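You operate a simulated robot arm through the tools that you are given. There is no shell and no other tool. Be economical: measure what you need, move in short steps, check, and stop when the job is done.

Carry out the task below with a simulated two-armed robot. There is one attempt and no reset: what you move stays moved.

## Task
Find the misfeed with a test stroke and cure it by the chart.
Fine: run the follower tight first; change only the control that the result points to; a second stroke must show ONE.

Only the result counts: the job must be done as asked and must still hold three seconds after the hand-in. Knocking over, shifting, dropping, spilling or breaking anything else fails it.

## Robot
Two 7-joint arms with fingered hands on one trunk, on a base that drives. Base frame: it is fixed to the floor where the robot stands at the start and does not move with it; the origin is under the middle of the robot, x ahead of it, y to its left, z up; the surface under the hand at the start is at about z = 957. Lengths are in mm, angles in degrees, forces in N, time in s.
The left shoulder is at the start at [33, 185, 1271], the right one opposite. With the tool pointing down near the work surface each hand reaches from about 100 to 800 mm from the robot's upright axis, wherever it stands, measured 20 degrees to its own side. Places, roughly: brass setting knob [300, 1000, 1000]; follower slide [500, 200, 1000]; grey knob [300, -100, 1000]; long chute [400, 500, 1000]; regulator knob [300, -200, 1000]; test lever [300, 800, 1000]. Payload 4 kg a hand.
The TCP of each hand is the grasp point between the finger pads, 26 mm short of the fingertips. In the tool frame z runs along the fingers and y along their closing line. The gripper opens to 132 mm. The gripper's body begins 73 mm behind the TCP. The gripper is a hand of 3 fingers: y runs from the thumb to the fingers, the wrist lies at [0, 0, -224] in the tool frame, and closing takes about 1.5 s.
Orientation is that of the tool frame in the base frame, as [roll, pitch, yaw] about the fixed x, y, z axes, in that order (R = Rz(yaw) Ry(pitch) Rx(roll)). With the fingers straight down and closing along the base's y, the tool's x points along the base's -x, its y along +y and its z along -z.

## Interface
- The arms move only by the tool servo_tool. It takes "left_motion", "right_motion" or both (then of equal length, played together; a hand with none holds still); each is a list of rows, each a list of 7 numbers: the opening in per cent of the stroke, from 0 (shut) to 100 (fully open), then the shift along the tool's x, y, z in mm, then the turn, a rotation vector about the tool's x, y, z in degrees. In form: [[hand, x, y, z, rx, ry, rz], ...]. A call has 1 to 20 rows; each row shifts and turns the commanded pose from where the row before left it, along the tool's axes as they then stand. A row lasts 0.2 s, in which the tool goes at most 50 mm and 8.6 degrees; a call with a longer step from one row to the next is refused whole, and so is a gripper value outside its range. Where a pose cannot be reached the arm comes as near as it can. A force on the tool above 40 N (or 10 N above the force at the start of the call, whichever is more), or a blocked arm, ends the call early, and 0.2 s more pass. Each finger travels about 72 mm/s and halts on what it meets, pressing with about 24 N; the grip force reading is that of the motor and also rises with nothing between the fingers. The clock runs only during rows and for 0.2 s after the last one: add rows that do not move to give the fingers time. The reply holds the time, the measured pose of the TCP, the force on the tool along the base axes, the opening and the grip force, in the units named above and with some noise, with the torque about the TCP (base axes, N m) and any sound that the robot's microphone picked up.
- Cameras (640 x 400 px; columns grow to the right, rows downward): "scene" is now at [124.5, 19.2, 1492.9]; the picture's right is [0.22, -0.98, -0.01], its down [-0.57, -0.12, -0.81] and it looks along [0.79, 0.19, -0.59] (base axes); focal length 214 px, centre (320, 200). "left" rides on the left gripper at [-62, 3, -92] in its tool frame; the picture's right is [-0.05, -1.00, 0.00], its down [0.83, -0.04, -0.56] and it looks along [0.55, -0.03, 0.83] (tool axes); focal length 230 px, centre (320, 200). "right" rides on the right gripper at [62, 3, -92] in its tool frame; the picture's right is [-0.05, 1.00, 0.00], its down [-0.83, -0.04, -0.56] and it looks along [-0.55, -0.03, 0.83] (tool axes); focal length 230 px, centre (320, 200). There is no depth. A picture from a camera that has moved, and an enlarged one, comes with that camera's place and axes in the base frame and with its lens. The place of the scene camera against the robot may be out by one fixed shift of up to 18 mm in any direction.
- snapshot(camera): a new picture of that camera. The clock stands still meanwhile.
- raise_lower(by): slides the trunk up (or, below 0, down) by that many mm; the arms and the scene camera ride with it, the base frame stays. It gives what a move gives, with no picture.
- base_move(legs): drives the robot by 1 to 6 legs, each [ahead, left, turn to the left] in mm, mm and degrees, along the robot's own axes; the way and the turn of a leg run together, so that a leg with both is an arc; at most 1500 mm and 180 degrees a leg. The arms and the cameras ride along, it lands a little off, and it stops where it bumps. It gives what a move gives.
- grasp_type(shape, hand): the hand has 3 fingers and takes this shape, open, in about a second: jaw (thumb against the fingers, like two jaws); tri (thumb and two fingers); tip (a fingertip pinch); poke (one finger out to press); point (the index stretched); flat (the hand flat); cup (the hand cupped); fist (a fist). The gripper value then closes the fingers along that shape, each until it touches; the sizes above hold for jaw. It gives what a move gives, with no picture.
- turn_head(pan, tilt): turns the head with the scene camera to pan (to the left, within 86 degrees either way) and tilt (down, from -29 to 69), counted from straight ahead of the robot. It gives what a move gives.
- zoom(camera, box): a new picture of the part [left, top, right, bottom] of that camera's present view, enlarged. The clock stands still meanwhile.
- close_job(): hands the job in; it is judged then, once.

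Go step by step. Nothing tells you exact positions but the pictures and the camera data: compare them with the known pose of the tool, close in by small moves and look again before you grip or let go. The budget is 120 turns and 100 pictures, counting those below and the enlarged ones. Unless the task says otherwise, let go and move clear before handing in, and close with one line.

The tools are called after "Request:" as name(argument=value, ...) on one line, values as JSON. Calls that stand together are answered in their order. servo_tool: Moves the arms, as the interface text tells. Its arguments: {"type":"object","properties":{"left_motion":{"type":"array","items":{"type":"array","items":{"type":"number"}}},"right_motion":{"type":"array","items":{"type":"array","items":{"type":"number"}}}},"required":[]} The other tools are called the same way: raise_lower (by) slides the trunk up or down; grasp_type (shape, hand) gives the hand a shape; base_move (legs) drives the base; turn_head (pan, tilt) turns the head that bears the scene camera; snapshot (camera) takes a picture; zoom (camera, box) takes an enlarged picture of a part of a camera's view; close_job () hands the job in.

At the start:

```text
clock: 0.0
left_eef_pos: [280.3, 401.6, 1306.8]
left_ee_rot: [180.0, 0.0, 180.0]
left_wrist_force: [-1.0, 0.1, -0.3]
left_moment: [0.0, 0.01, 0.04]
left_opening: 131.9
left_finger_force: 0.1
left_shape: jaw
right_eef_pos: [406.3, 80.5, 1361.6]
right_ee_rot: [-180.0, 0.0, -179.9]
right_wrist_force: [-0.2, 0.3, 0.7]
right_moment: [0.02, -0.01, -0.01]
right_opening: 131.8
right_finger_force: 0.0
right_shape: jaw
trunk travel left (down, up): [-300.0, 162.0]
robot x, y, heading: [1.3, 0.9, 0.2]
head pan, tilt: [12.7, 32.0]
```

scene: 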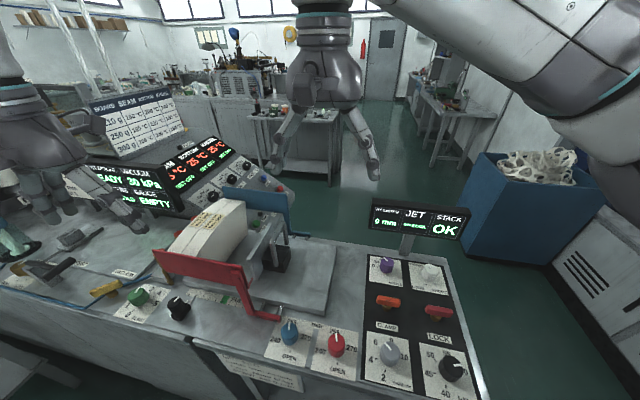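
right: 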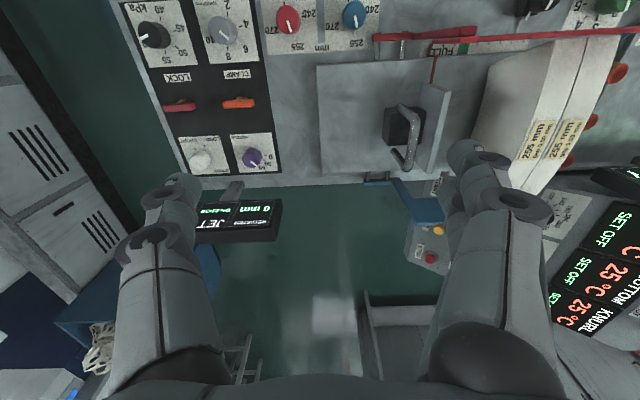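
left: 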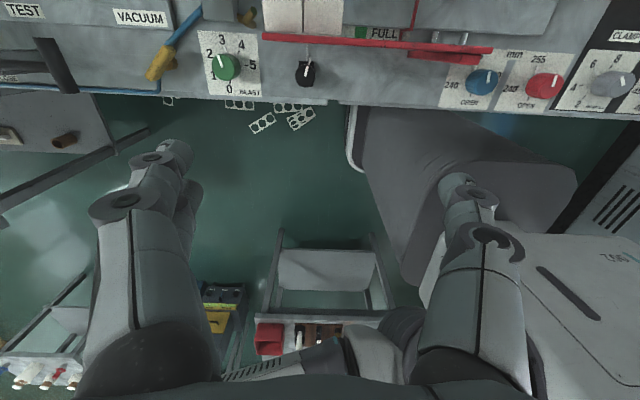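

I see a bench machine with a card/blank magazine, a red follower, many knobs, displays and charts. I'll look closer at the displays and labels first.

Request:
zoom(camera="scene", box=[60, 80, 320, 240])

Request:
zoom(camera="scene", box=[240, 190, 480, 400])

Request:
zoom(camera="scene", box=[0, 200, 280, 400])

Request:
turn_head(pan=60, tilt=35)

Request:
snapshot(camera="scene")

```text
2.46 times, centred on (190, 160) of scene
camera zoom: at [124.5, 19.2, 1492.9], right [0.22, -0.98, -0.01], down [-0.57, -0.12, -0.81], along [0.79, 0.19, -0.59], focal length 528 px, centre (640, 298)
```

zoom: 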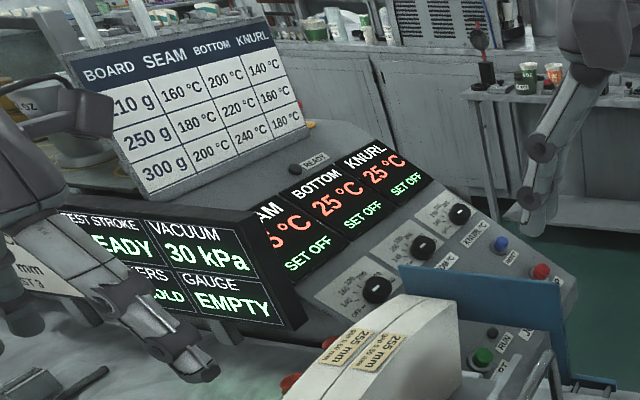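

```text
1.90 times, centred on (360, 295) of scene
camera zoom: at [124.5, 19.2, 1492.9], right [0.22, -0.98, -0.01], down [-0.57, -0.12, -0.81], along [0.79, 0.19, -0.59], focal length 408 px, centre (244, 19)
```

zoom: 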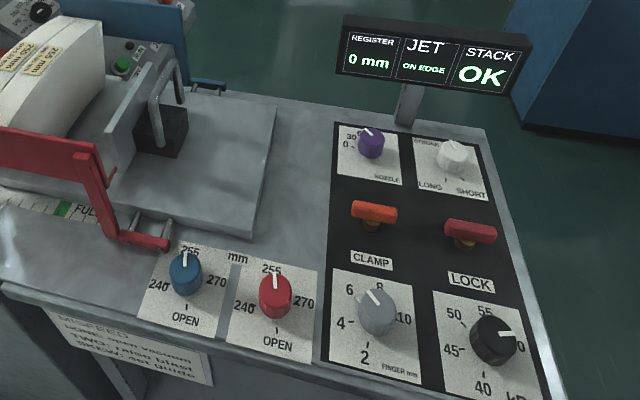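

```text
2.00 times, centred on (140, 300) of scene
camera zoom: at [124.5, 19.2, 1492.9], right [0.22, -0.98, -0.01], down [-0.57, -0.12, -0.81], along [0.79, 0.19, -0.59], focal length 429 px, centre (680, 0)
```

zoom: 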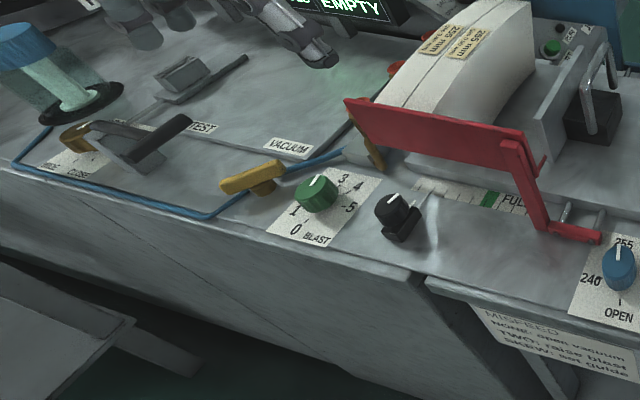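

```text
clock: 1.1
left_eef_pos: [280.4, 400.4, 1307.6]
left_ee_rot: [180.0, 0.0, 180.0]
left_wrist_force: [0.7, -1.1, -1.6]
left_moment: [0.02, 0.0, 0.01]
left_opening: 131.7
left_finger_force: 0.0
left_shape: jaw
right_eef_pos: [405.2, 81.6, 1360.6]
right_ee_rot: [-180.0, 0.0, 180.0]
right_wrist_force: [-0.5, -0.7, -0.1]
right_moment: [0.0, 0.01, 0.03]
right_opening: 132.0
right_finger_force: 0.1
right_shape: jaw
trunk travel left (down, up): [-300.0, 162.0]
robot x, y, heading: [-0.4, 0.9, 0.2]
head pan, tilt: [60.0, 35.0]
```

```text
93 pictures are left
camera scene: at [81.0, 75.8, 1491.3], right [0.86, -0.5, -0.06], down [-0.34, -0.5, -0.8], along [0.37, 0.71, -0.6], focal length 214 px, centre (320, 200)
```

scene: 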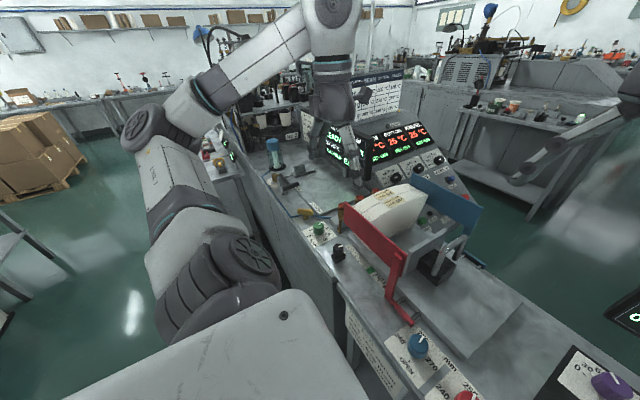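

The chart reads NONE: open vacuum, TWO: raise blast, SKEW: set guide. I'll drive left so that the lever, blast knob, valve and follower are all in reach, then look again.

Request:
base_move(legs=[[0, 400, 0]])

Request:
turn_head(pan=10, tilt=45)

Request:
snapshot(camera="scene")

Request:
snapshot(camera="left")

Request:
snapshot(camera="right")

```text
clock: 3.6
left_eef_pos: [291.7, 705.1, 1306.9]
left_ee_rot: [179.8, -0.3, 174.7]
left_wrist_force: [0.3, -0.3, 0.8]
left_moment: [0.07, 0.01, -0.01]
left_opening: 131.9
left_finger_force: 0.0
left_shape: jaw
right_eef_pos: [389.5, 374.2, 1357.4]
right_ee_rot: [179.8, -0.4, 174.8]
right_wrist_force: [0.4, 0.0, -0.5]
right_moment: [0.05, -0.01, -0.01]
right_opening: 131.8
right_finger_force: 0.1
right_shape: jaw
trunk travel left (down, up): [-300.0, 162.0]
robot x, y, heading: [-28.5, 333.1, -5.0]
head pan, tilt: [60.0, 35.0]
```

```text
clock: 4.8
left_eef_pos: [285.4, 710.5, 1307.6]
left_ee_rot: [-180.0, 0.0, 174.8]
left_wrist_force: [0.0, 0.1, -0.6]
left_moment: [-0.01, -0.04, 0.02]
left_opening: 131.8
left_finger_force: 0.1
left_shape: jaw
right_eef_pos: [381.7, 379.0, 1360.4]
right_ee_rot: [-179.9, -0.1, 174.7]
right_wrist_force: [-0.8, -0.4, 0.5]
right_moment: [0.01, -0.01, -0.02]
right_opening: 131.9
right_finger_force: 0.0
right_shape: jaw
trunk travel left (down, up): [-300.0, 162.0]
robot x, y, heading: [-28.8, 336.5, -5.4]
head pan, tilt: [10.0, 45.0]
```

```text
92 pictures are left
camera scene: at [86.7, 339.5, 1474.1], right [0.08, -1.0, -0.01], down [-0.75, -0.06, -0.66], along [0.66, 0.06, -0.75], focal length 214 px, centre (320, 200)
```

scene: 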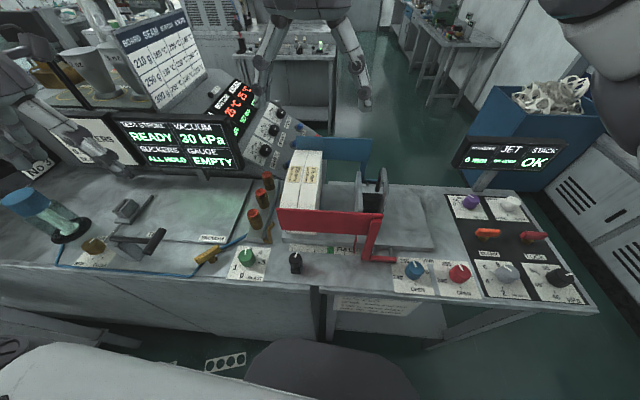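

```text
91 pictures are left
camera left: at [348.1, 706.2, 1399.7], right [-0.04, -1.0, 0.0], down [-0.83, 0.03, 0.56], along [-0.56, 0.02, -0.83], focal length 230 px, centre (320, 200)
```

left: 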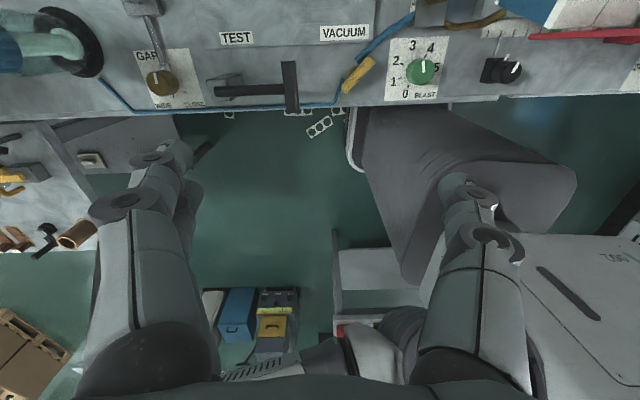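

```text
90 pictures are left
camera right: at [320.2, 387.2, 1452.3], right [0.14, 0.99, 0.0], down [0.82, -0.12, 0.55], along [0.55, -0.08, -0.83], focal length 230 px, centre (320, 200)
```

right: 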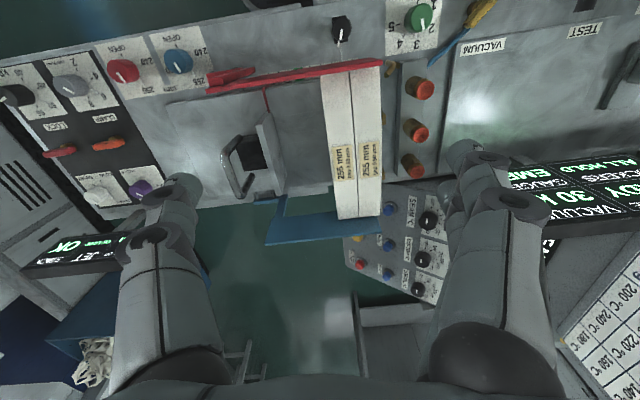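

The machine is in view: orange suckers, two stacks of blanks between red and blue guides, and a gap to the follower block with its bail handle at the right. I'll zoom in on the details.

Request:
zoom(camera="scene", box=[180, 120, 440, 300])

Request:
zoom(camera="right", box=[180, 0, 460, 240])

Request:
zoom(camera="scene", box=[300, 240, 460, 340])

Request:
zoom(camera="scene", box=[40, 100, 280, 290])

```text
2.22 times, centred on (310, 210) of scene
camera zoom: at [86.7, 339.5, 1474.1], right [0.08, -1.0, -0.01], down [-0.75, -0.06, -0.66], along [0.66, 0.06, -0.75], focal length 477 px, centre (342, 178)
```

zoom: 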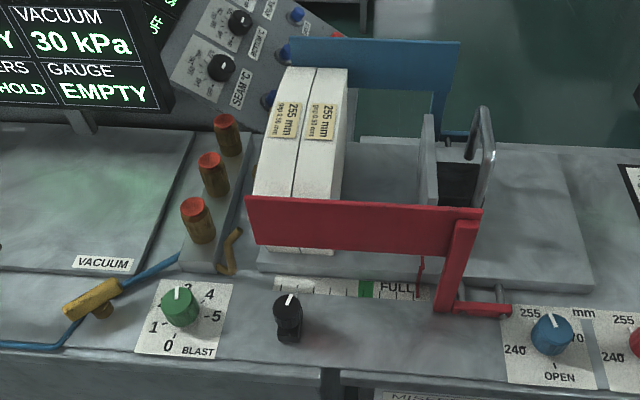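

```text
1.67 times, centred on (320, 120) of right
camera zoom: at [320.2, 387.2, 1452.3], right [0.14, 0.99, 0.0], down [0.82, -0.12, 0.55], along [0.55, -0.08, -0.83], focal length 384 px, centre (320, 333)
```

zoom: 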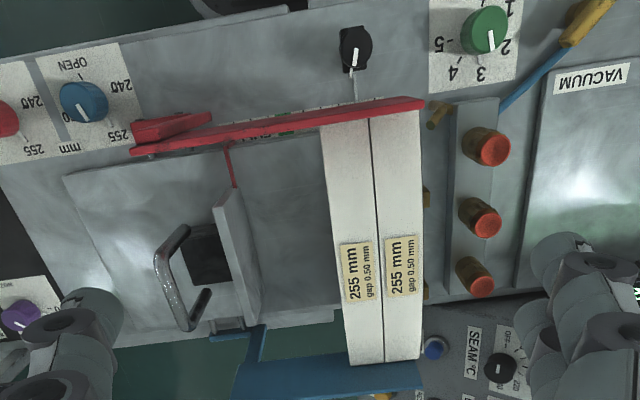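

```text
4.00 times, centred on (380, 290) of scene
camera zoom: at [86.7, 339.5, 1474.1], right [0.08, -1.0, -0.01], down [-0.75, -0.06, -0.66], along [0.66, 0.06, -0.75], focal length 858 px, centre (80, -160)
```

zoom: 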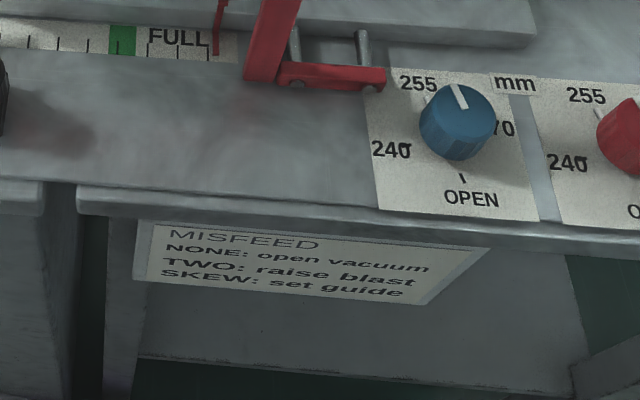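

```text
2.11 times, centred on (160, 195) of scene
camera zoom: at [86.7, 339.5, 1474.1], right [0.08, -1.0, -0.01], down [-0.75, -0.06, -0.66], along [0.66, 0.06, -0.75], focal length 452 px, centre (657, 210)
```

zoom: 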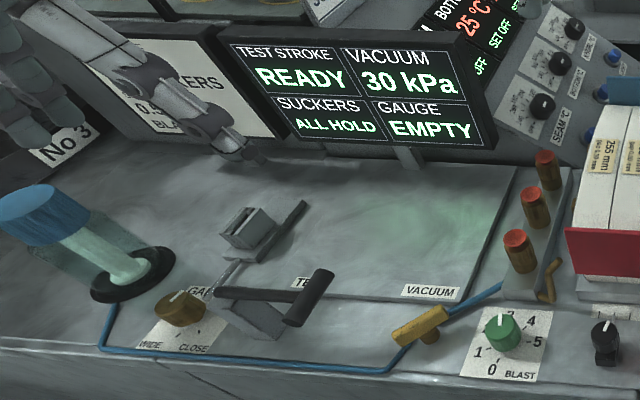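

Next I'll look closely at the lever and poster from the hand cameras.

Request:
zoom(camera="left", box=[100, 0, 420, 130])

Request:
servo_tool(left_motion=[[100, 40, 0, 0, 0, 0, 0], [100, 40, 0, 0, 0, 0, 0], [100, 40, 0, 0, 0, 0, 0], [100, 40, 0, 0, 0, 0, 0]])

Request:
turn_head(pan=45, tilt=35)

Request:
snapshot(camera="scene")

```text
2.00 times, centred on (260, 65) of left
camera zoom: at [348.1, 706.2, 1399.7], right [-0.04, -1.0, 0.0], down [-0.83, 0.03, 0.56], along [-0.56, 0.02, -0.83], focal length 460 px, centre (440, 470)
```

zoom: 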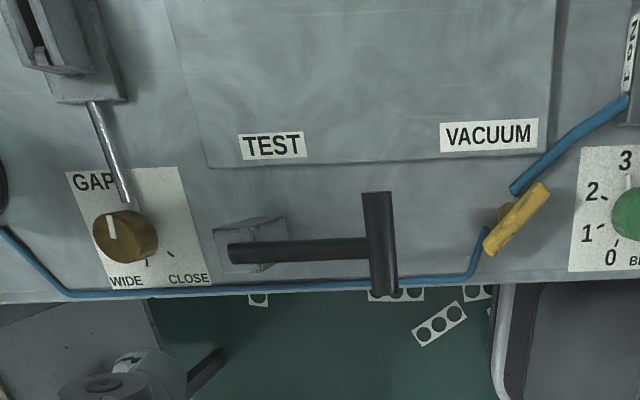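

```text
clock: 5.8
left_eef_pos: [122.1, 723.3, 1308.6]
left_ee_rot: [179.9, 0.2, 174.5]
left_wrist_force: [-0.1, -0.1, 0.1]
left_moment: [-0.01, -0.03, 0.02]
left_opening: 132.0
left_finger_force: 0.1
left_shape: jaw
right_eef_pos: [378.3, 377.8, 1361.0]
right_ee_rot: [179.9, 0.1, 174.6]
right_wrist_force: [0.2, 0.4, -0.2]
right_moment: [0.03, -0.06, 0.02]
right_opening: 132.0
right_finger_force: 0.1
right_shape: jaw
trunk travel left (down, up): [-300.0, 162.0]
robot x, y, heading: [-31.0, 334.9, -5.1]
head pan, tilt: [10.0, 45.0]
```

```text
clock: 6.8
left_eef_pos: [125.1, 724.3, 1307.7]
left_ee_rot: [-179.9, 0.0, 174.8]
left_wrist_force: [0.5, 0.3, 0.2]
left_moment: [-0.01, -0.01, 0.0]
left_opening: 131.8
left_finger_force: 0.0
left_shape: jaw
right_eef_pos: [382.2, 376.9, 1359.8]
right_ee_rot: [-180.0, 0.1, 174.6]
right_wrist_force: [1.1, -0.9, -0.3]
right_moment: [0.01, -0.01, 0.03]
right_opening: 131.6
right_finger_force: 0.1
right_shape: jaw
trunk travel left (down, up): [-300.0, 162.0]
robot x, y, heading: [-27.6, 333.0, -5.3]
head pan, tilt: [45.0, 35.0]
```

```text
84 pictures are left
camera scene: at [74.4, 388.8, 1490.1], right [0.64, -0.77, -0.05], down [-0.5, -0.36, -0.79], along [0.59, 0.53, -0.61], focal length 214 px, centre (320, 200)
```

scene: 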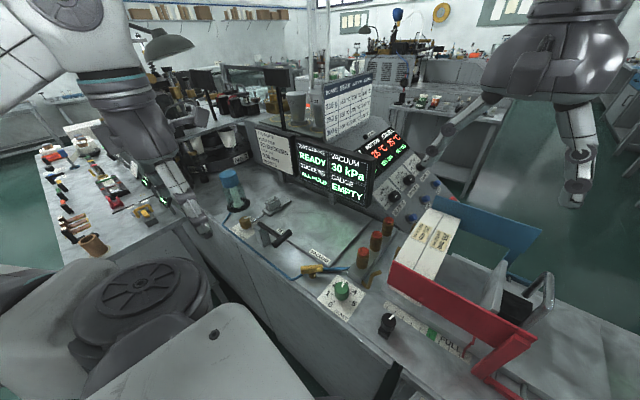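

Request:
zoom(camera="scene", box=[220, 110, 400, 230])

Request:
zoom(camera="scene", box=[220, 190, 400, 330])

Request:
zoom(camera="scene", box=[360, 220, 560, 380])

```text
3.33 times, centred on (310, 170) of scene
camera zoom: at [74.4, 388.8, 1490.1], right [0.64, -0.77, -0.05], down [-0.5, -0.36, -0.79], along [0.59, 0.53, -0.61], focal length 715 px, centre (353, 300)
```

zoom: 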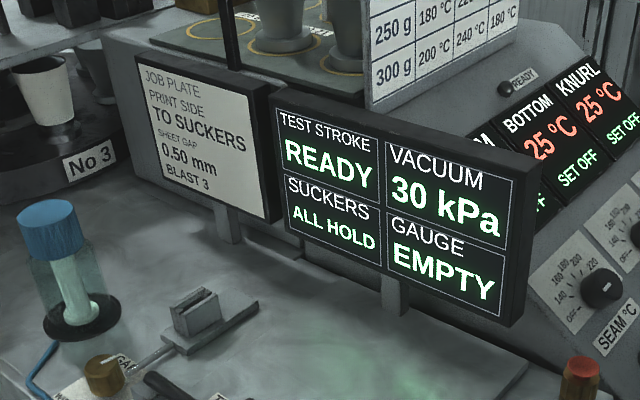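

```text
2.86 times, centred on (310, 260) of scene
camera zoom: at [74.4, 388.8, 1490.1], right [0.64, -0.77, -0.05], down [-0.5, -0.36, -0.79], along [0.59, 0.53, -0.61], focal length 613 px, centre (349, 29)
```

zoom: 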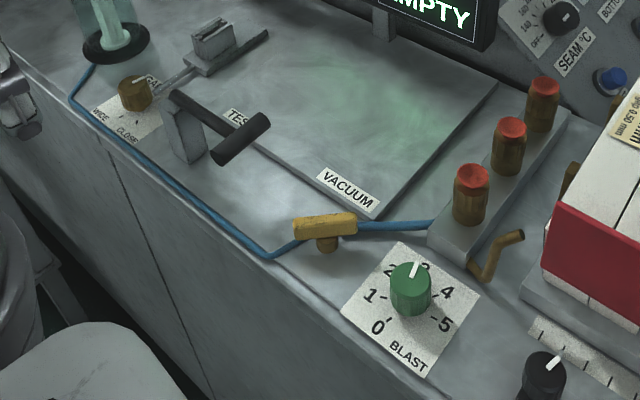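

```text
2.50 times, centred on (460, 300) of scene
camera zoom: at [74.4, 388.8, 1490.1], right [0.64, -0.77, -0.05], down [-0.5, -0.36, -0.79], along [0.59, 0.53, -0.61], focal length 536 px, centre (-30, -50)
```

zoom: 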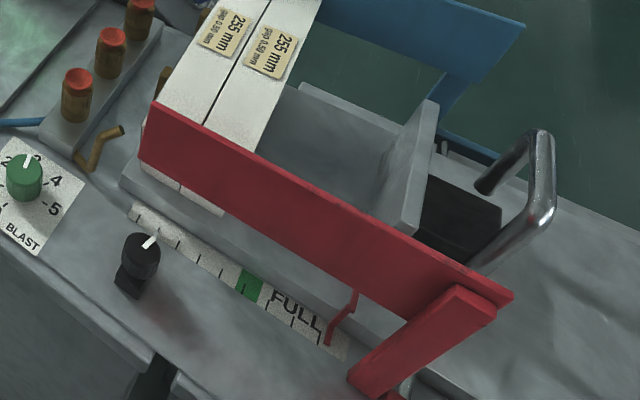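

Job plate: blast 3, gap 0.50. The follower has a chrome bail handle, bar along x, at about (480, 220, 1100). I'll bring the right hand above it and look.

Request:
servo_tool(right_motion=[[60, 0, 0, 0, 0, 0, -5.3], [50, -19, -31, 25, 0, 0, 0], [45, -19, -31, 25, 0, 0, 0], [45, -19, -31, 25, 0, 0, 0], [45, -19, -31, 25, 0, 0, 0], [45, -19, -31, 25, 0, 0, 0], [45, 0, 0, 0, 0, 0, 0]])

Request:
snapshot(camera="right")

Request:
turn_head(pan=-5, tilt=42)

Request:
snapshot(camera="scene")

```text
clock: 8.4
left_eef_pos: [125.2, 726.5, 1308.3]
left_ee_rot: [-179.9, -0.1, 174.6]
left_wrist_force: [-0.7, -0.4, 0.2]
left_moment: [-0.04, 0.0, -0.01]
left_opening: 131.7
left_finger_force: 0.0
left_shape: jaw
right_eef_pos: [477.3, 219.3, 1234.6]
right_ee_rot: [-179.9, 0.0, 180.0]
right_wrist_force: [-0.5, -0.1, 0.5]
right_moment: [0.0, -0.03, 0.05]
right_opening: 59.9
right_finger_force: 0.2
right_shape: jaw
trunk travel left (down, up): [-300.0, 162.0]
robot x, y, heading: [-29.0, 334.6, -5.3]
head pan, tilt: [45.0, 35.0]
```

```text
80 pictures are left
camera right: at [415.9, 223.0, 1327.9], right [0.05, 1.0, 0.0], down [0.83, -0.04, 0.56], along [0.55, -0.03, -0.83], focal length 230 px, centre (320, 200)
```

right: 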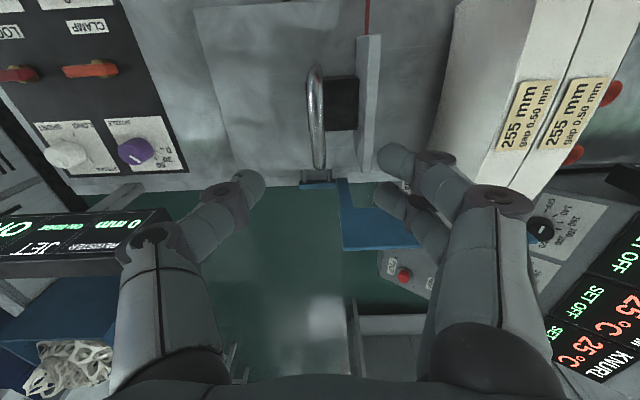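

```text
clock: 9.6
left_eef_pos: [126.6, 724.6, 1308.3]
left_ee_rot: [180.0, 0.0, 174.7]
left_wrist_force: [0.3, 0.3, -0.1]
left_moment: [0.01, -0.03, -0.07]
left_opening: 132.2
left_finger_force: 0.0
left_shape: jaw
right_eef_pos: [478.6, 219.5, 1234.8]
right_ee_rot: [-180.0, 0.0, 180.0]
right_wrist_force: [0.0, -0.8, 0.1]
right_moment: [-0.02, -0.04, 0.05]
right_opening: 59.7
right_finger_force: 0.1
right_shape: jaw
trunk travel left (down, up): [-300.0, 162.0]
robot x, y, heading: [-31.3, 337.6, -5.2]
head pan, tilt: [-5.0, 42.0]
```

```text
79 pictures are left
camera scene: at [88.5, 318.3, 1478.2], right [-0.18, -0.98, 0.01], down [-0.71, 0.12, -0.7], along [0.68, -0.13, -0.72], focal length 214 px, centre (320, 200)
```

scene: 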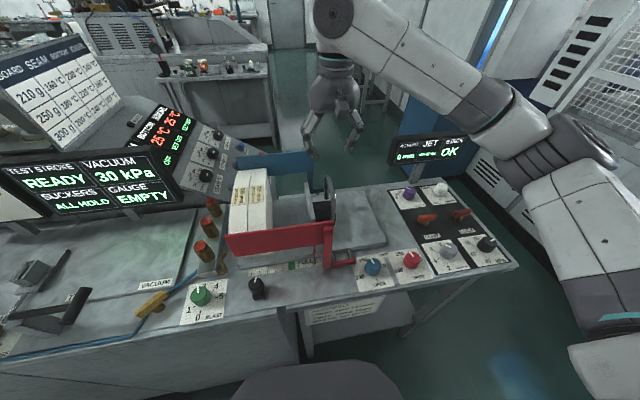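

The bar is at about (478, 213, 1095). I'll check the block clearance before I descend.

Request:
zoom(camera="right", box=[250, 20, 450, 200])

Request:
zoom(camera="scene", box=[220, 140, 400, 290])

```text
2.22 times, centred on (350, 110) of right
camera zoom: at [416.2, 222.7, 1327.9], right [0.05, 1.0, 0.0], down [0.83, -0.04, 0.55], along [0.55, -0.03, -0.83], focal length 511 px, centre (253, 400)
```

zoom: 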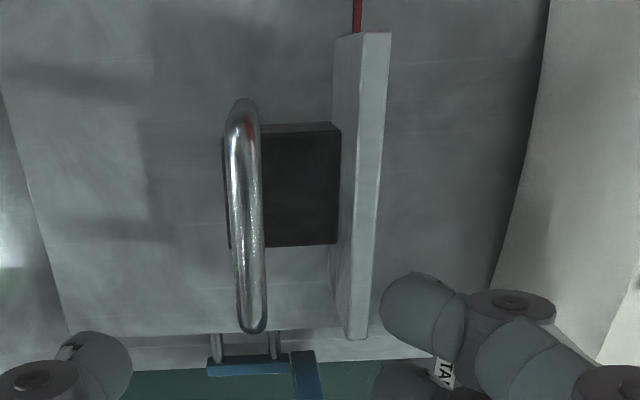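

```text
2.67 times, centred on (310, 215) of scene
camera zoom: at [88.5, 318.3, 1478.2], right [-0.18, -0.98, 0.01], down [-0.71, 0.12, -0.7], along [0.68, -0.13, -0.72], focal length 572 px, centre (347, 160)
```

zoom: 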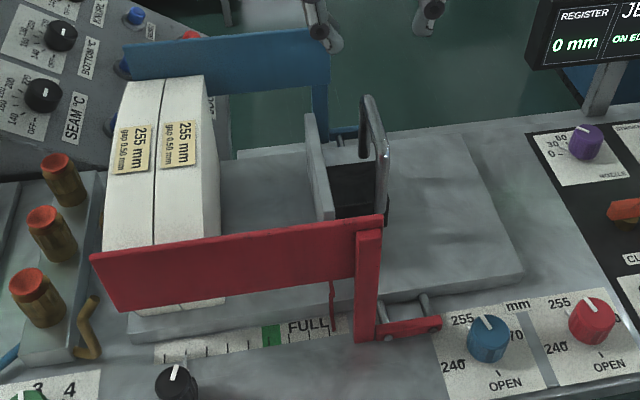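

The bail is a vertical inverted U standing above the block, so straddling it is safe. I'll descend and take a look.

Request:
servo_tool(right_motion=[[45, 2, -6, 40, 0, 0, 0], [45, 0, 0, 40, 0, 0, 0], [45, 0, 0, 35, 0, 0, 0], [45, 0, 0, 22, 0, 0, 0], [45, 0, 0, 0, 0, 0, 0]])

Request:
snapshot(camera="right")

Request:
zoom(camera="scene", box=[220, 140, 400, 290])

```text
clock: 10.8
left_eef_pos: [125.6, 725.2, 1307.7]
left_ee_rot: [180.0, 0.0, 174.7]
left_wrist_force: [-0.5, 0.3, 0.3]
left_moment: [0.0, 0.02, 0.03]
left_opening: 131.7
left_finger_force: 0.0
left_shape: jaw
right_eef_pos: [475.4, 219.8, 1096.4]
right_ee_rot: [-180.0, 0.0, -180.0]
right_wrist_force: [-0.2, -0.5, -0.4]
right_moment: [0.01, 0.0, -0.01]
right_opening: 60.2
right_finger_force: 0.1
right_shape: jaw
trunk travel left (down, up): [-300.0, 162.0]
robot x, y, heading: [-27.9, 335.6, -5.1]
head pan, tilt: [-5.0, 42.0]
```

```text
76 pictures are left
camera right: at [412.3, 222.4, 1188.9], right [0.05, 1.0, 0.0], down [0.83, -0.04, 0.55], along [0.55, -0.03, -0.83], focal length 230 px, centre (320, 200)
```

right: 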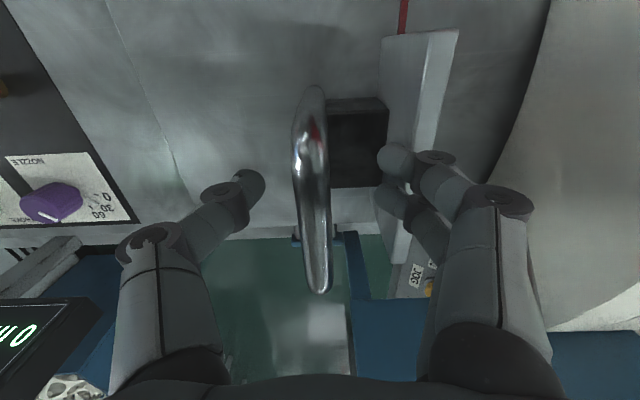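

```text
2.67 times, centred on (310, 215) of scene
camera zoom: at [88.3, 318.2, 1478.2], right [-0.18, -0.98, 0.01], down [-0.71, 0.12, -0.7], along [0.68, -0.13, -0.72], focal length 572 px, centre (347, 160)
```

zoom: 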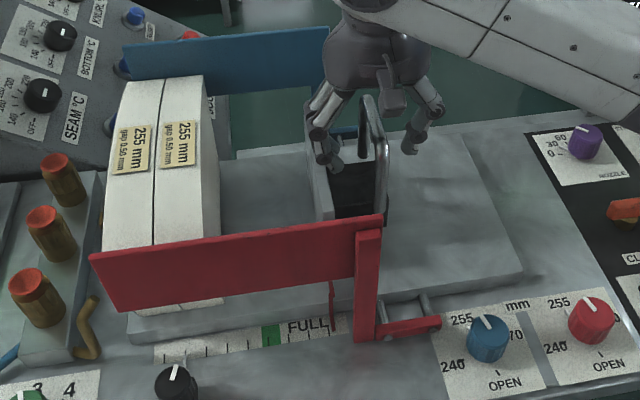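

The bar is between the fingers. I'll close on it.

Request:
servo_tool(right_motion=[[30, 0, 0, 0, 0, 0, 0], [15, 0, 0, 0, 0, 0, 0], [0, 0, 0, 0, 0, 0, 0], [0, 0, 0, 0, 0, 0, 0], [0, 0, 0, 0, 0, 0, 0], [0, 0, 0, 0, 0, 0, 0]])

Request:
snapshot(camera="right")

```text
clock: 12.2
left_eef_pos: [125.1, 724.9, 1308.0]
left_ee_rot: [179.9, 0.0, 174.7]
left_wrist_force: [-0.6, 0.8, 0.4]
left_moment: [0.03, 0.0, -0.05]
left_opening: 131.8
left_finger_force: 0.1
left_shape: jaw
right_eef_pos: [474.4, 220.8, 1096.9]
right_ee_rot: [-180.0, -0.1, -180.0]
right_wrist_force: [-0.6, 0.1, -0.4]
right_moment: [0.04, -0.04, 0.0]
right_opening: 0.0
right_finger_force: 24.1
right_shape: jaw
trunk travel left (down, up): [-300.0, 162.0]
robot x, y, heading: [-30.5, 335.0, -5.4]
head pan, tilt: [-5.0, 42.0]
```

```text
74 pictures are left
camera right: at [412.6, 222.1, 1189.0], right [0.05, 1.0, 0.0], down [0.83, -0.04, 0.55], along [0.55, -0.03, -0.83], focal length 230 px, centre (320, 200)
```

right: 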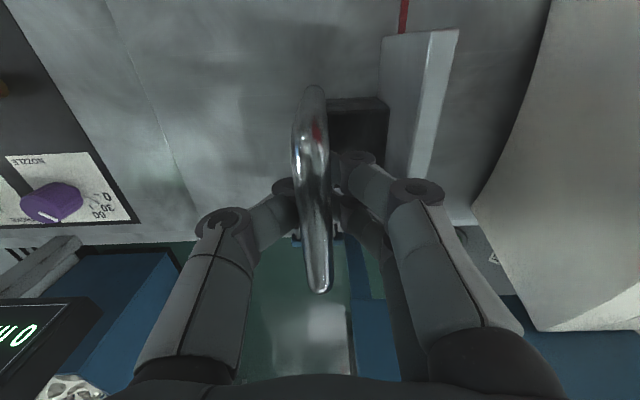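

The fingers closed beneath the bar, hooking it. I'll push in +y gently and watch the force.

Request:
servo_tool(right_motion=[[0, 0, 10, 0, 0, 0, 0], [0, 0, 10, 0, 0, 0, 0], [0, 0, 10, 0, 0, 0, 0], [0, 0, 10, 0, 0, 0, 0]])

Request:
zoom(camera="scene", box=[220, 140, 400, 290])

```text
clock: 13.2
left_eef_pos: [125.2, 724.2, 1309.5]
left_ee_rot: [-179.9, 0.0, 174.7]
left_wrist_force: [-0.3, 0.1, -1.3]
left_moment: [0.01, -0.01, 0.02]
left_opening: 131.9
left_finger_force: 0.0
left_shape: jaw
right_eef_pos: [476.3, 257.6, 1098.3]
right_ee_rot: [179.9, -0.3, 179.9]
right_wrist_force: [-3.2, -3.6, -6.6]
right_moment: [0.11, -0.03, -0.03]
right_opening: 0.0
right_finger_force: 23.7
right_shape: jaw
trunk travel left (down, up): [-300.0, 162.0]
robot x, y, heading: [-31.8, 335.8, -5.2]
head pan, tilt: [-5.0, 42.0]
```

```text
2.67 times, centred on (310, 215) of scene
camera zoom: at [88.7, 317.6, 1478.1], right [-0.18, -0.98, 0.01], down [-0.71, 0.12, -0.7], along [0.68, -0.13, -0.72], focal length 572 px, centre (347, 160)
```

zoom: 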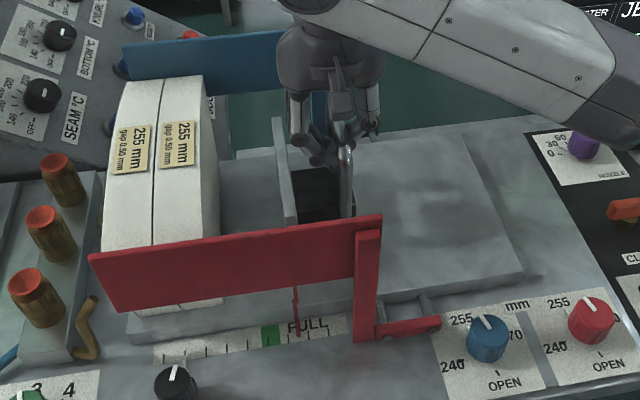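

The follower slides freely. I'll continue in small steps.

Request:
servo_tool(right_motion=[[0, 0, 7, 0, 0, 0, 0], [0, 0, 7, 0, 0, 0, 0], [0, 0, 7, 0, 0, 0, 0], [0, 0, 5, 0, 0, 0, 0]])

Request:
zoom(camera="scene", box=[220, 140, 400, 290])

Request:
snapshot(camera="right")

```text
clock: 14.2
left_eef_pos: [125.4, 723.7, 1308.1]
left_ee_rot: [179.9, -0.2, 174.7]
left_wrist_force: [-0.1, 0.0, 0.5]
left_moment: [-0.01, 0.01, 0.0]
left_opening: 131.7
left_finger_force: 0.0
left_shape: jaw
right_eef_pos: [474.6, 283.8, 1097.9]
right_ee_rot: [180.0, -0.1, 180.0]
right_wrist_force: [0.6, -4.0, -6.9]
right_moment: [0.14, 0.02, -0.03]
right_opening: 0.0
right_finger_force: 23.3
right_shape: jaw
trunk travel left (down, up): [-300.0, 162.0]
robot x, y, heading: [-30.5, 336.7, -5.2]
head pan, tilt: [-5.0, 42.0]
```

```text
2.67 times, centred on (310, 215) of scene
camera zoom: at [89.2, 317.5, 1478.1], right [-0.18, -0.98, 0.01], down [-0.71, 0.12, -0.7], along [0.68, -0.13, -0.72], focal length 572 px, centre (347, 160)
```

zoom: 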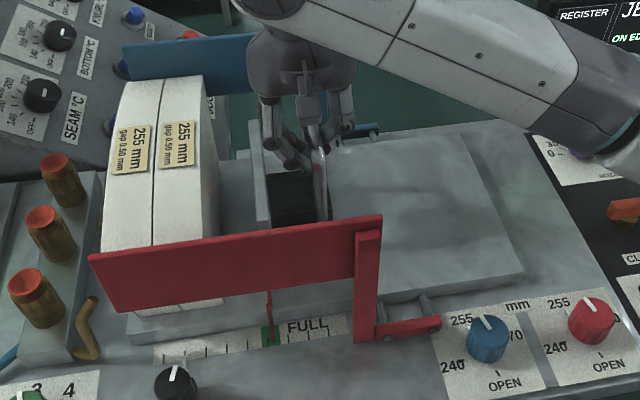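

```text
71 pictures are left
camera right: at [412.8, 286.1, 1190.6], right [0.05, 1.0, 0.0], down [0.83, -0.04, 0.55], along [0.55, -0.03, -0.83], focal length 230 px, centre (320, 200)
```

right: 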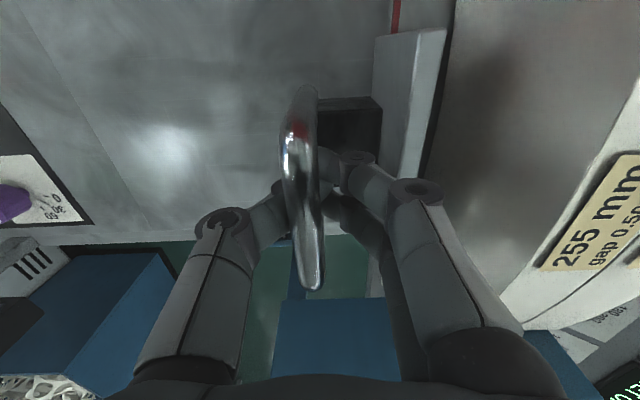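

The pointer is on the green mark, but the plate still isn't touching the stack. I'll continue to contact in 3 mm rows.

Request:
servo_tool(right_motion=[[0, 0, 4, 0, 0, 0, 0], [0, 0, 4, 0, 0, 0, 0], [0, 0, 4, 0, 0, 0, 0], [0, 0, 4, 0, 0, 0, 0], [0, 0, 4, 0, 0, 0, 0]])

Request:
zoom(camera="scene", box=[220, 140, 400, 290])

```text
clock: 15.4
left_eef_pos: [126.0, 724.2, 1308.1]
left_ee_rot: [-180.0, -0.2, 174.6]
left_wrist_force: [-0.3, 0.0, 0.5]
left_moment: [0.01, -0.01, 0.0]
left_opening: 131.8
left_finger_force: 0.1
left_shape: jaw
right_eef_pos: [476.0, 302.0, 1098.1]
right_ee_rot: [-180.0, -0.2, -180.0]
right_wrist_force: [-0.3, -3.9, -5.9]
right_moment: [0.1, 0.01, -0.03]
right_opening: 0.0
right_finger_force: 23.8
right_shape: jaw
trunk travel left (down, up): [-300.0, 162.0]
robot x, y, heading: [-24.8, 339.6, -5.5]
head pan, tilt: [-5.0, 42.0]
```

```text
2.67 times, centred on (310, 215) of scene
camera zoom: at [89.4, 317.5, 1478.0], right [-0.18, -0.98, 0.01], down [-0.71, 0.12, -0.7], along [0.68, -0.13, -0.72], focal length 572 px, centre (347, 160)
```

zoom: 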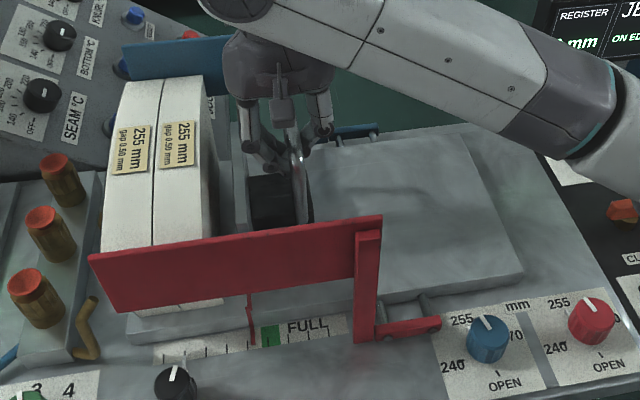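

Request:
servo_tool(right_motion=[[0, 0, 3, 0, 0, 0, 0], [0, 0, 3, 0, 0, 0, 0], [0, 0, 3, 0, 0, 0, 0], [0, 0, 3, 0, 0, 0, 0]])

Request:
zoom(camera="scene", box=[220, 140, 400, 290])

Request:
snapshot(camera="right")

```text
clock: 16.4
left_eef_pos: [125.9, 724.5, 1307.8]
left_ee_rot: [179.9, 0.0, 174.7]
left_wrist_force: [0.2, 0.4, 0.8]
left_moment: [0.02, 0.04, 0.0]
left_opening: 131.7
left_finger_force: 0.1
left_shape: jaw
right_eef_pos: [474.8, 314.7, 1096.8]
right_ee_rot: [180.0, 0.0, -180.0]
right_wrist_force: [-2.4, -4.4, -5.0]
right_moment: [0.12, -0.02, -0.01]
right_opening: 0.1
right_finger_force: 23.7
right_shape: jaw
trunk travel left (down, up): [-300.0, 162.0]
robot x, y, heading: [-26.4, 337.4, -5.4]
head pan, tilt: [-5.0, 42.0]
```

```text
2.67 times, centred on (310, 215) of scene
camera zoom: at [88.9, 317.4, 1478.1], right [-0.18, -0.98, 0.01], down [-0.71, 0.12, -0.7], along [0.68, -0.13, -0.72], focal length 572 px, centre (347, 160)
```

zoom: 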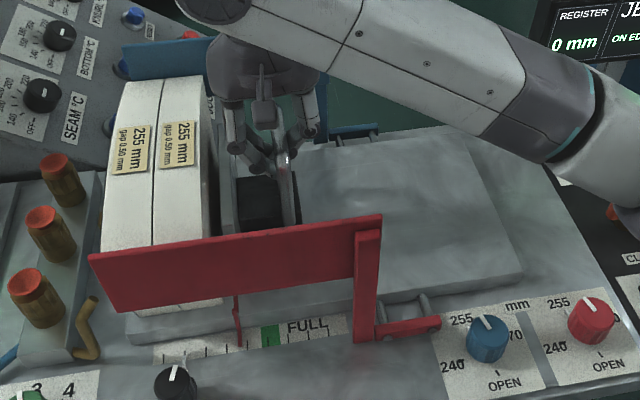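

```text
68 pictures are left
camera right: at [413.2, 318.3, 1190.4], right [0.05, 1.0, 0.0], down [0.83, -0.04, 0.55], along [0.55, -0.03, -0.83], focal length 230 px, centre (320, 200)
```

right: 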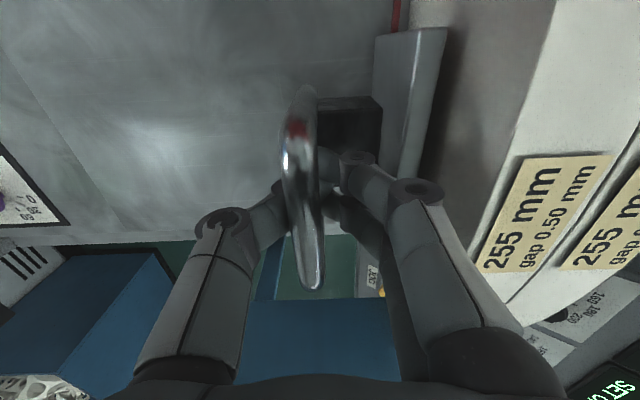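

Request:
servo_tool(right_motion=[[0, 0, 2, 0, 0, 0, 0], [0, 0, 2, 0, 0, 0, 0], [0, 0, 2, 0, 0, 0, 0], [0, 0, 2, 0, 0, 0, 0], [0, 0, 0, 0, 0, 0, 0]])

Request:
zoom(camera="right", box=[340, 0, 500, 130])

```text
clock: 17.6
left_eef_pos: [125.3, 725.1, 1307.9]
left_ee_rot: [-179.9, 0.0, 174.7]
left_wrist_force: [0.0, -0.7, 0.9]
left_moment: [0.02, -0.01, 0.02]
left_opening: 131.9
left_finger_force: 0.1
left_shape: jaw
right_eef_pos: [475.4, 321.4, 1097.4]
right_ee_rot: [-180.0, -0.1, -179.9]
right_wrist_force: [-1.5, -2.8, -4.7]
right_moment: [0.07, 0.01, 0.0]
right_opening: 0.0
right_finger_force: 23.8
right_shape: jaw
trunk travel left (down, up): [-300.0, 162.0]
robot x, y, heading: [-30.1, 335.8, -5.5]
head pan, tilt: [-5.0, 42.0]
```

```text
3.08 times, centred on (420, 65) of right
camera zoom: at [413.3, 325.3, 1190.4], right [0.05, 1.0, 0.0], down [0.83, -0.04, 0.55], along [0.55, -0.03, -0.83], focal length 708 px, centre (12, 615)
```

zoom: 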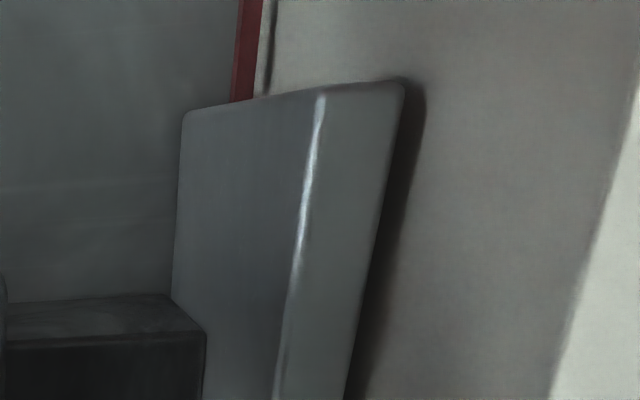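

Request:
servo_tool(right_motion=[[0, 0, 2, 0, 0, 0, 0], [0, 0, 2, 0, 0, 0, 0], [0, 0, 2, 0, 0, 0, 0], [0, 0, 0, 0, 0, 0, 0]])

Request:
zoom(camera="right", box=[340, 0, 500, 130])

Request:
zoom(camera="scene", box=[220, 140, 400, 290])

```text
clock: 18.6
left_eef_pos: [126.1, 723.3, 1308.3]
left_ee_rot: [179.9, 0.1, 174.8]
left_wrist_force: [-0.3, 0.8, -0.3]
left_moment: [-0.03, 0.0, 0.02]
left_opening: 132.0
left_finger_force: 0.2
left_shape: jaw
right_eef_pos: [476.1, 328.6, 1098.5]
right_ee_rot: [179.9, 0.0, 179.9]
right_wrist_force: [-2.5, -8.0, -4.5]
right_moment: [0.13, -0.04, -0.06]
right_opening: 0.0
right_finger_force: 24.1
right_shape: jaw
trunk travel left (down, up): [-300.0, 162.0]
robot x, y, heading: [-26.9, 338.5, -5.2]
head pan, tilt: [-5.0, 42.0]
```

```text
3.08 times, centred on (420, 65) of right
camera zoom: at [413.4, 331.2, 1190.2], right [0.05, 1.0, 0.0], down [0.83, -0.04, 0.55], along [0.55, -0.03, -0.83], focal length 708 px, centre (12, 615)
```

zoom: 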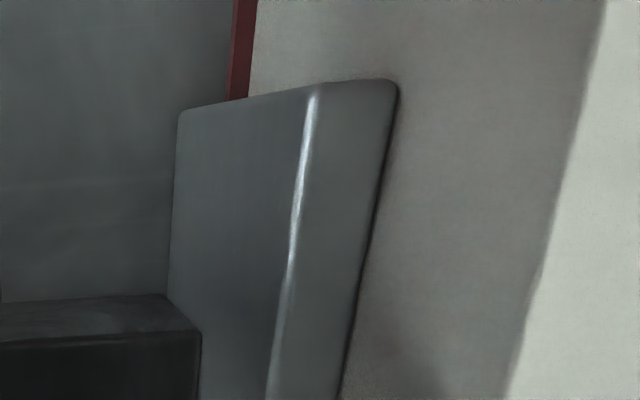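

```text
2.67 times, centred on (310, 215) of scene
camera zoom: at [88.7, 316.5, 1478.1], right [-0.18, -0.98, 0.0], down [-0.71, 0.12, -0.7], along [0.68, -0.13, -0.72], focal length 572 px, centre (347, 160)
```

zoom: 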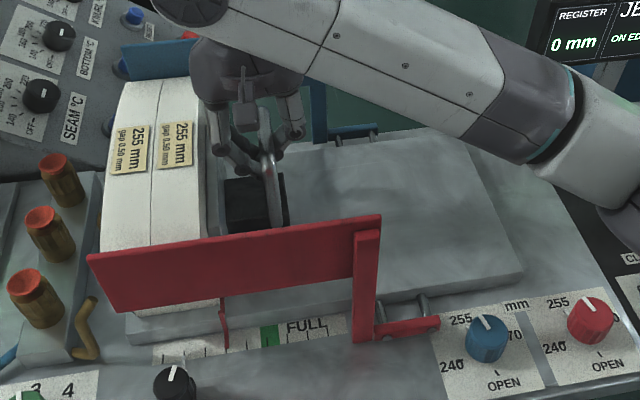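

Contact was made and the force is rising. I'll press a few more mm to take up any slack in the stack.

Request:
servo_tool(right_motion=[[0, 0, 2, 0, 0, 0, 0], [0, 0, 2, 0, 0, 0, 0], [0, 0, 0, 0, 0, 0, 0]])

Request:
zoom(camera="scene", box=[220, 140, 400, 290])

```text
clock: 19.4
left_eef_pos: [126.5, 722.4, 1308.4]
left_ee_rot: [179.9, -0.1, 174.7]
left_wrist_force: [0.6, -0.1, -0.2]
left_moment: [0.01, 0.02, 0.02]
left_opening: 131.8
left_finger_force: 0.1
left_shape: jaw
right_eef_pos: [476.0, 330.4, 1098.6]
right_ee_rot: [179.9, -0.1, 179.9]
right_wrist_force: [-3.9, -12.1, -6.1]
right_moment: [0.23, -0.02, -0.07]
right_opening: 0.1
right_finger_force: 24.4
right_shape: jaw
trunk travel left (down, up): [-300.0, 162.0]
robot x, y, heading: [-24.1, 337.0, -5.7]
head pan, tilt: [-5.0, 42.0]
```

```text
2.67 times, centred on (310, 215) of scene
camera zoom: at [88.5, 315.6, 1478.1], right [-0.18, -0.98, 0.0], down [-0.71, 0.13, -0.7], along [0.68, -0.13, -0.72], focal length 572 px, centre (347, 160)
```

zoom: 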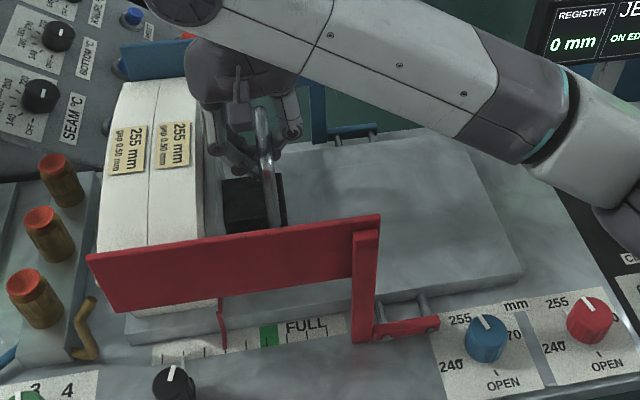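

Request:
servo_tool(right_motion=[[0, 0, 3, 0, 0, 0, 0], [0, 0, 2, 0, 0, 0, 0], [0, 0, 0, 0, 0, 0, 0]])

Request:
zoom(camera="scene", box=[220, 140, 400, 290])

```text
clock: 20.2
left_eef_pos: [124.6, 720.6, 1309.7]
left_ee_rot: [179.8, 0.0, 174.7]
left_wrist_force: [0.0, -0.8, 0.7]
left_moment: [0.0, 0.0, 0.0]
left_opening: 132.1
left_finger_force: 0.0
left_shape: jaw
right_eef_pos: [477.0, 333.5, 1097.2]
right_ee_rot: [-180.0, -0.1, 179.8]
right_wrist_force: [-3.3, -24.7, -5.6]
right_moment: [0.36, -0.06, -0.03]
right_opening: 0.2
right_finger_force: 23.4
right_shape: jaw
trunk travel left (down, up): [-300.0, 162.0]
robot x, y, heading: [-28.7, 336.5, -5.2]
head pan, tilt: [-5.0, 42.0]
```

```text
2.67 times, centred on (310, 215) of scene
camera zoom: at [88.6, 313.2, 1478.1], right [-0.18, -0.98, 0.0], down [-0.71, 0.13, -0.7], along [0.68, -0.13, -0.72], focal length 572 px, centre (347, 160)
```

zoom: 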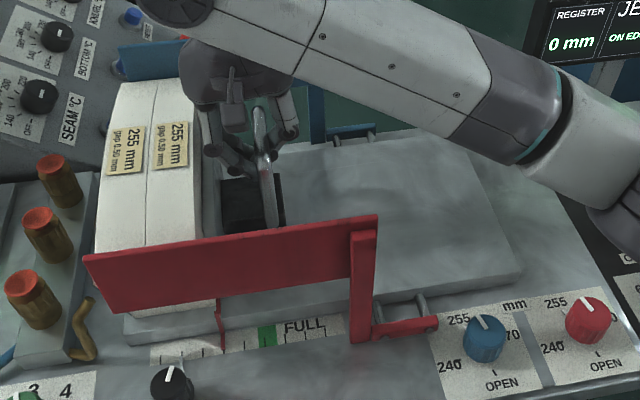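

The follower is firmly tight (25 N). I'll ease off, open and lift clear without dragging the handle.

Request:
servo_tool(right_motion=[[0, 0, -3, 0, 0, 0, 0], [8, 0, -2, 0, 0, 0, 0], [16, 0, 0, 0, 0, 0, 0], [24, 0, 0, 0, 0, 0, 0], [32, 0, 0, 0, 0, 0, 0], [35, 0, 0, 0, 0, 0, 0], [35, 0, 0, 0, 0, 0, 0]])

Request:
snapshot(camera="right")

```text
clock: 21.8
left_eef_pos: [126.1, 722.1, 1309.2]
left_ee_rot: [179.9, 0.1, 174.5]
left_wrist_force: [0.4, 0.5, 0.9]
left_moment: [0.03, 0.0, 0.04]
left_opening: 131.8
left_finger_force: 0.1
left_shape: jaw
right_eef_pos: [477.1, 330.7, 1098.5]
right_ee_rot: [179.9, 0.0, 179.7]
right_wrist_force: [-3.5, -16.9, 2.1]
right_moment: [0.37, -0.07, 0.16]
right_opening: 40.1
right_finger_force: 0.0
right_shape: jaw
trunk travel left (down, up): [-300.0, 162.0]
robot x, y, heading: [-29.0, 336.9, -5.3]
head pan, tilt: [-5.0, 42.0]
```

```text
62 pictures are left
camera right: at [412.8, 333.2, 1190.7], right [0.05, 1.0, 0.0], down [0.83, -0.05, 0.55], along [0.55, -0.03, -0.83], focal length 230 px, centre (320, 200)
```

right: 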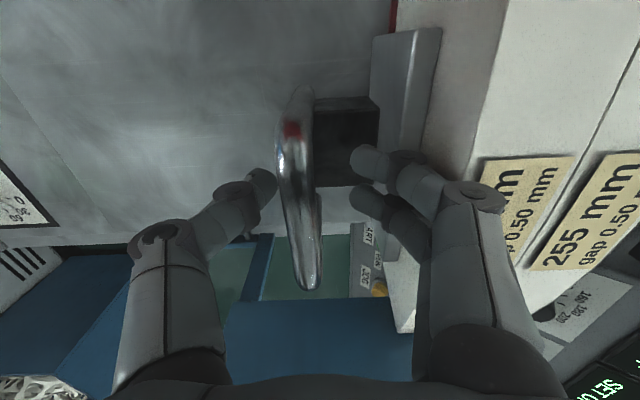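

Request:
servo_tool(right_motion=[[35, 0, -4, 0, 0, 0, 0], [35, 0, -4, 0, 0, 0, 0], [35, 0, 0, 0, 0, 0, 0]])

Request:
snapshot(camera="right")

```text
clock: 22.6
left_eef_pos: [125.2, 724.3, 1308.3]
left_ee_rot: [-180.0, 0.0, 174.7]
left_wrist_force: [0.1, 0.2, -0.3]
left_moment: [0.0, 0.02, -0.03]
left_opening: 131.8
left_finger_force: 0.0
left_shape: jaw
right_eef_pos: [476.2, 326.1, 1098.5]
right_ee_rot: [179.9, 0.0, 180.0]
right_wrist_force: [-0.8, -1.1, -0.2]
right_moment: [-0.02, 0.03, -0.02]
right_opening: 45.8
right_finger_force: 0.1
right_shape: jaw
trunk travel left (down, up): [-300.0, 162.0]
robot x, y, heading: [-29.4, 337.5, -5.4]
head pan, tilt: [-5.0, 42.0]
```

```text
61 pictures are left
camera right: at [412.4, 328.8, 1190.7], right [0.05, 1.0, 0.0], down [0.83, -0.04, 0.55], along [0.55, -0.03, -0.83], focal length 230 px, centre (320, 200)
```

right: 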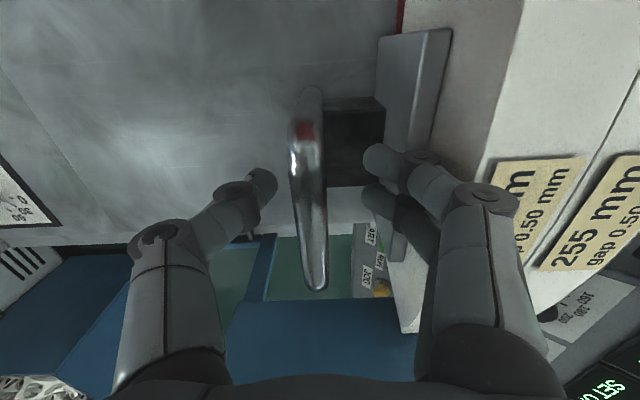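

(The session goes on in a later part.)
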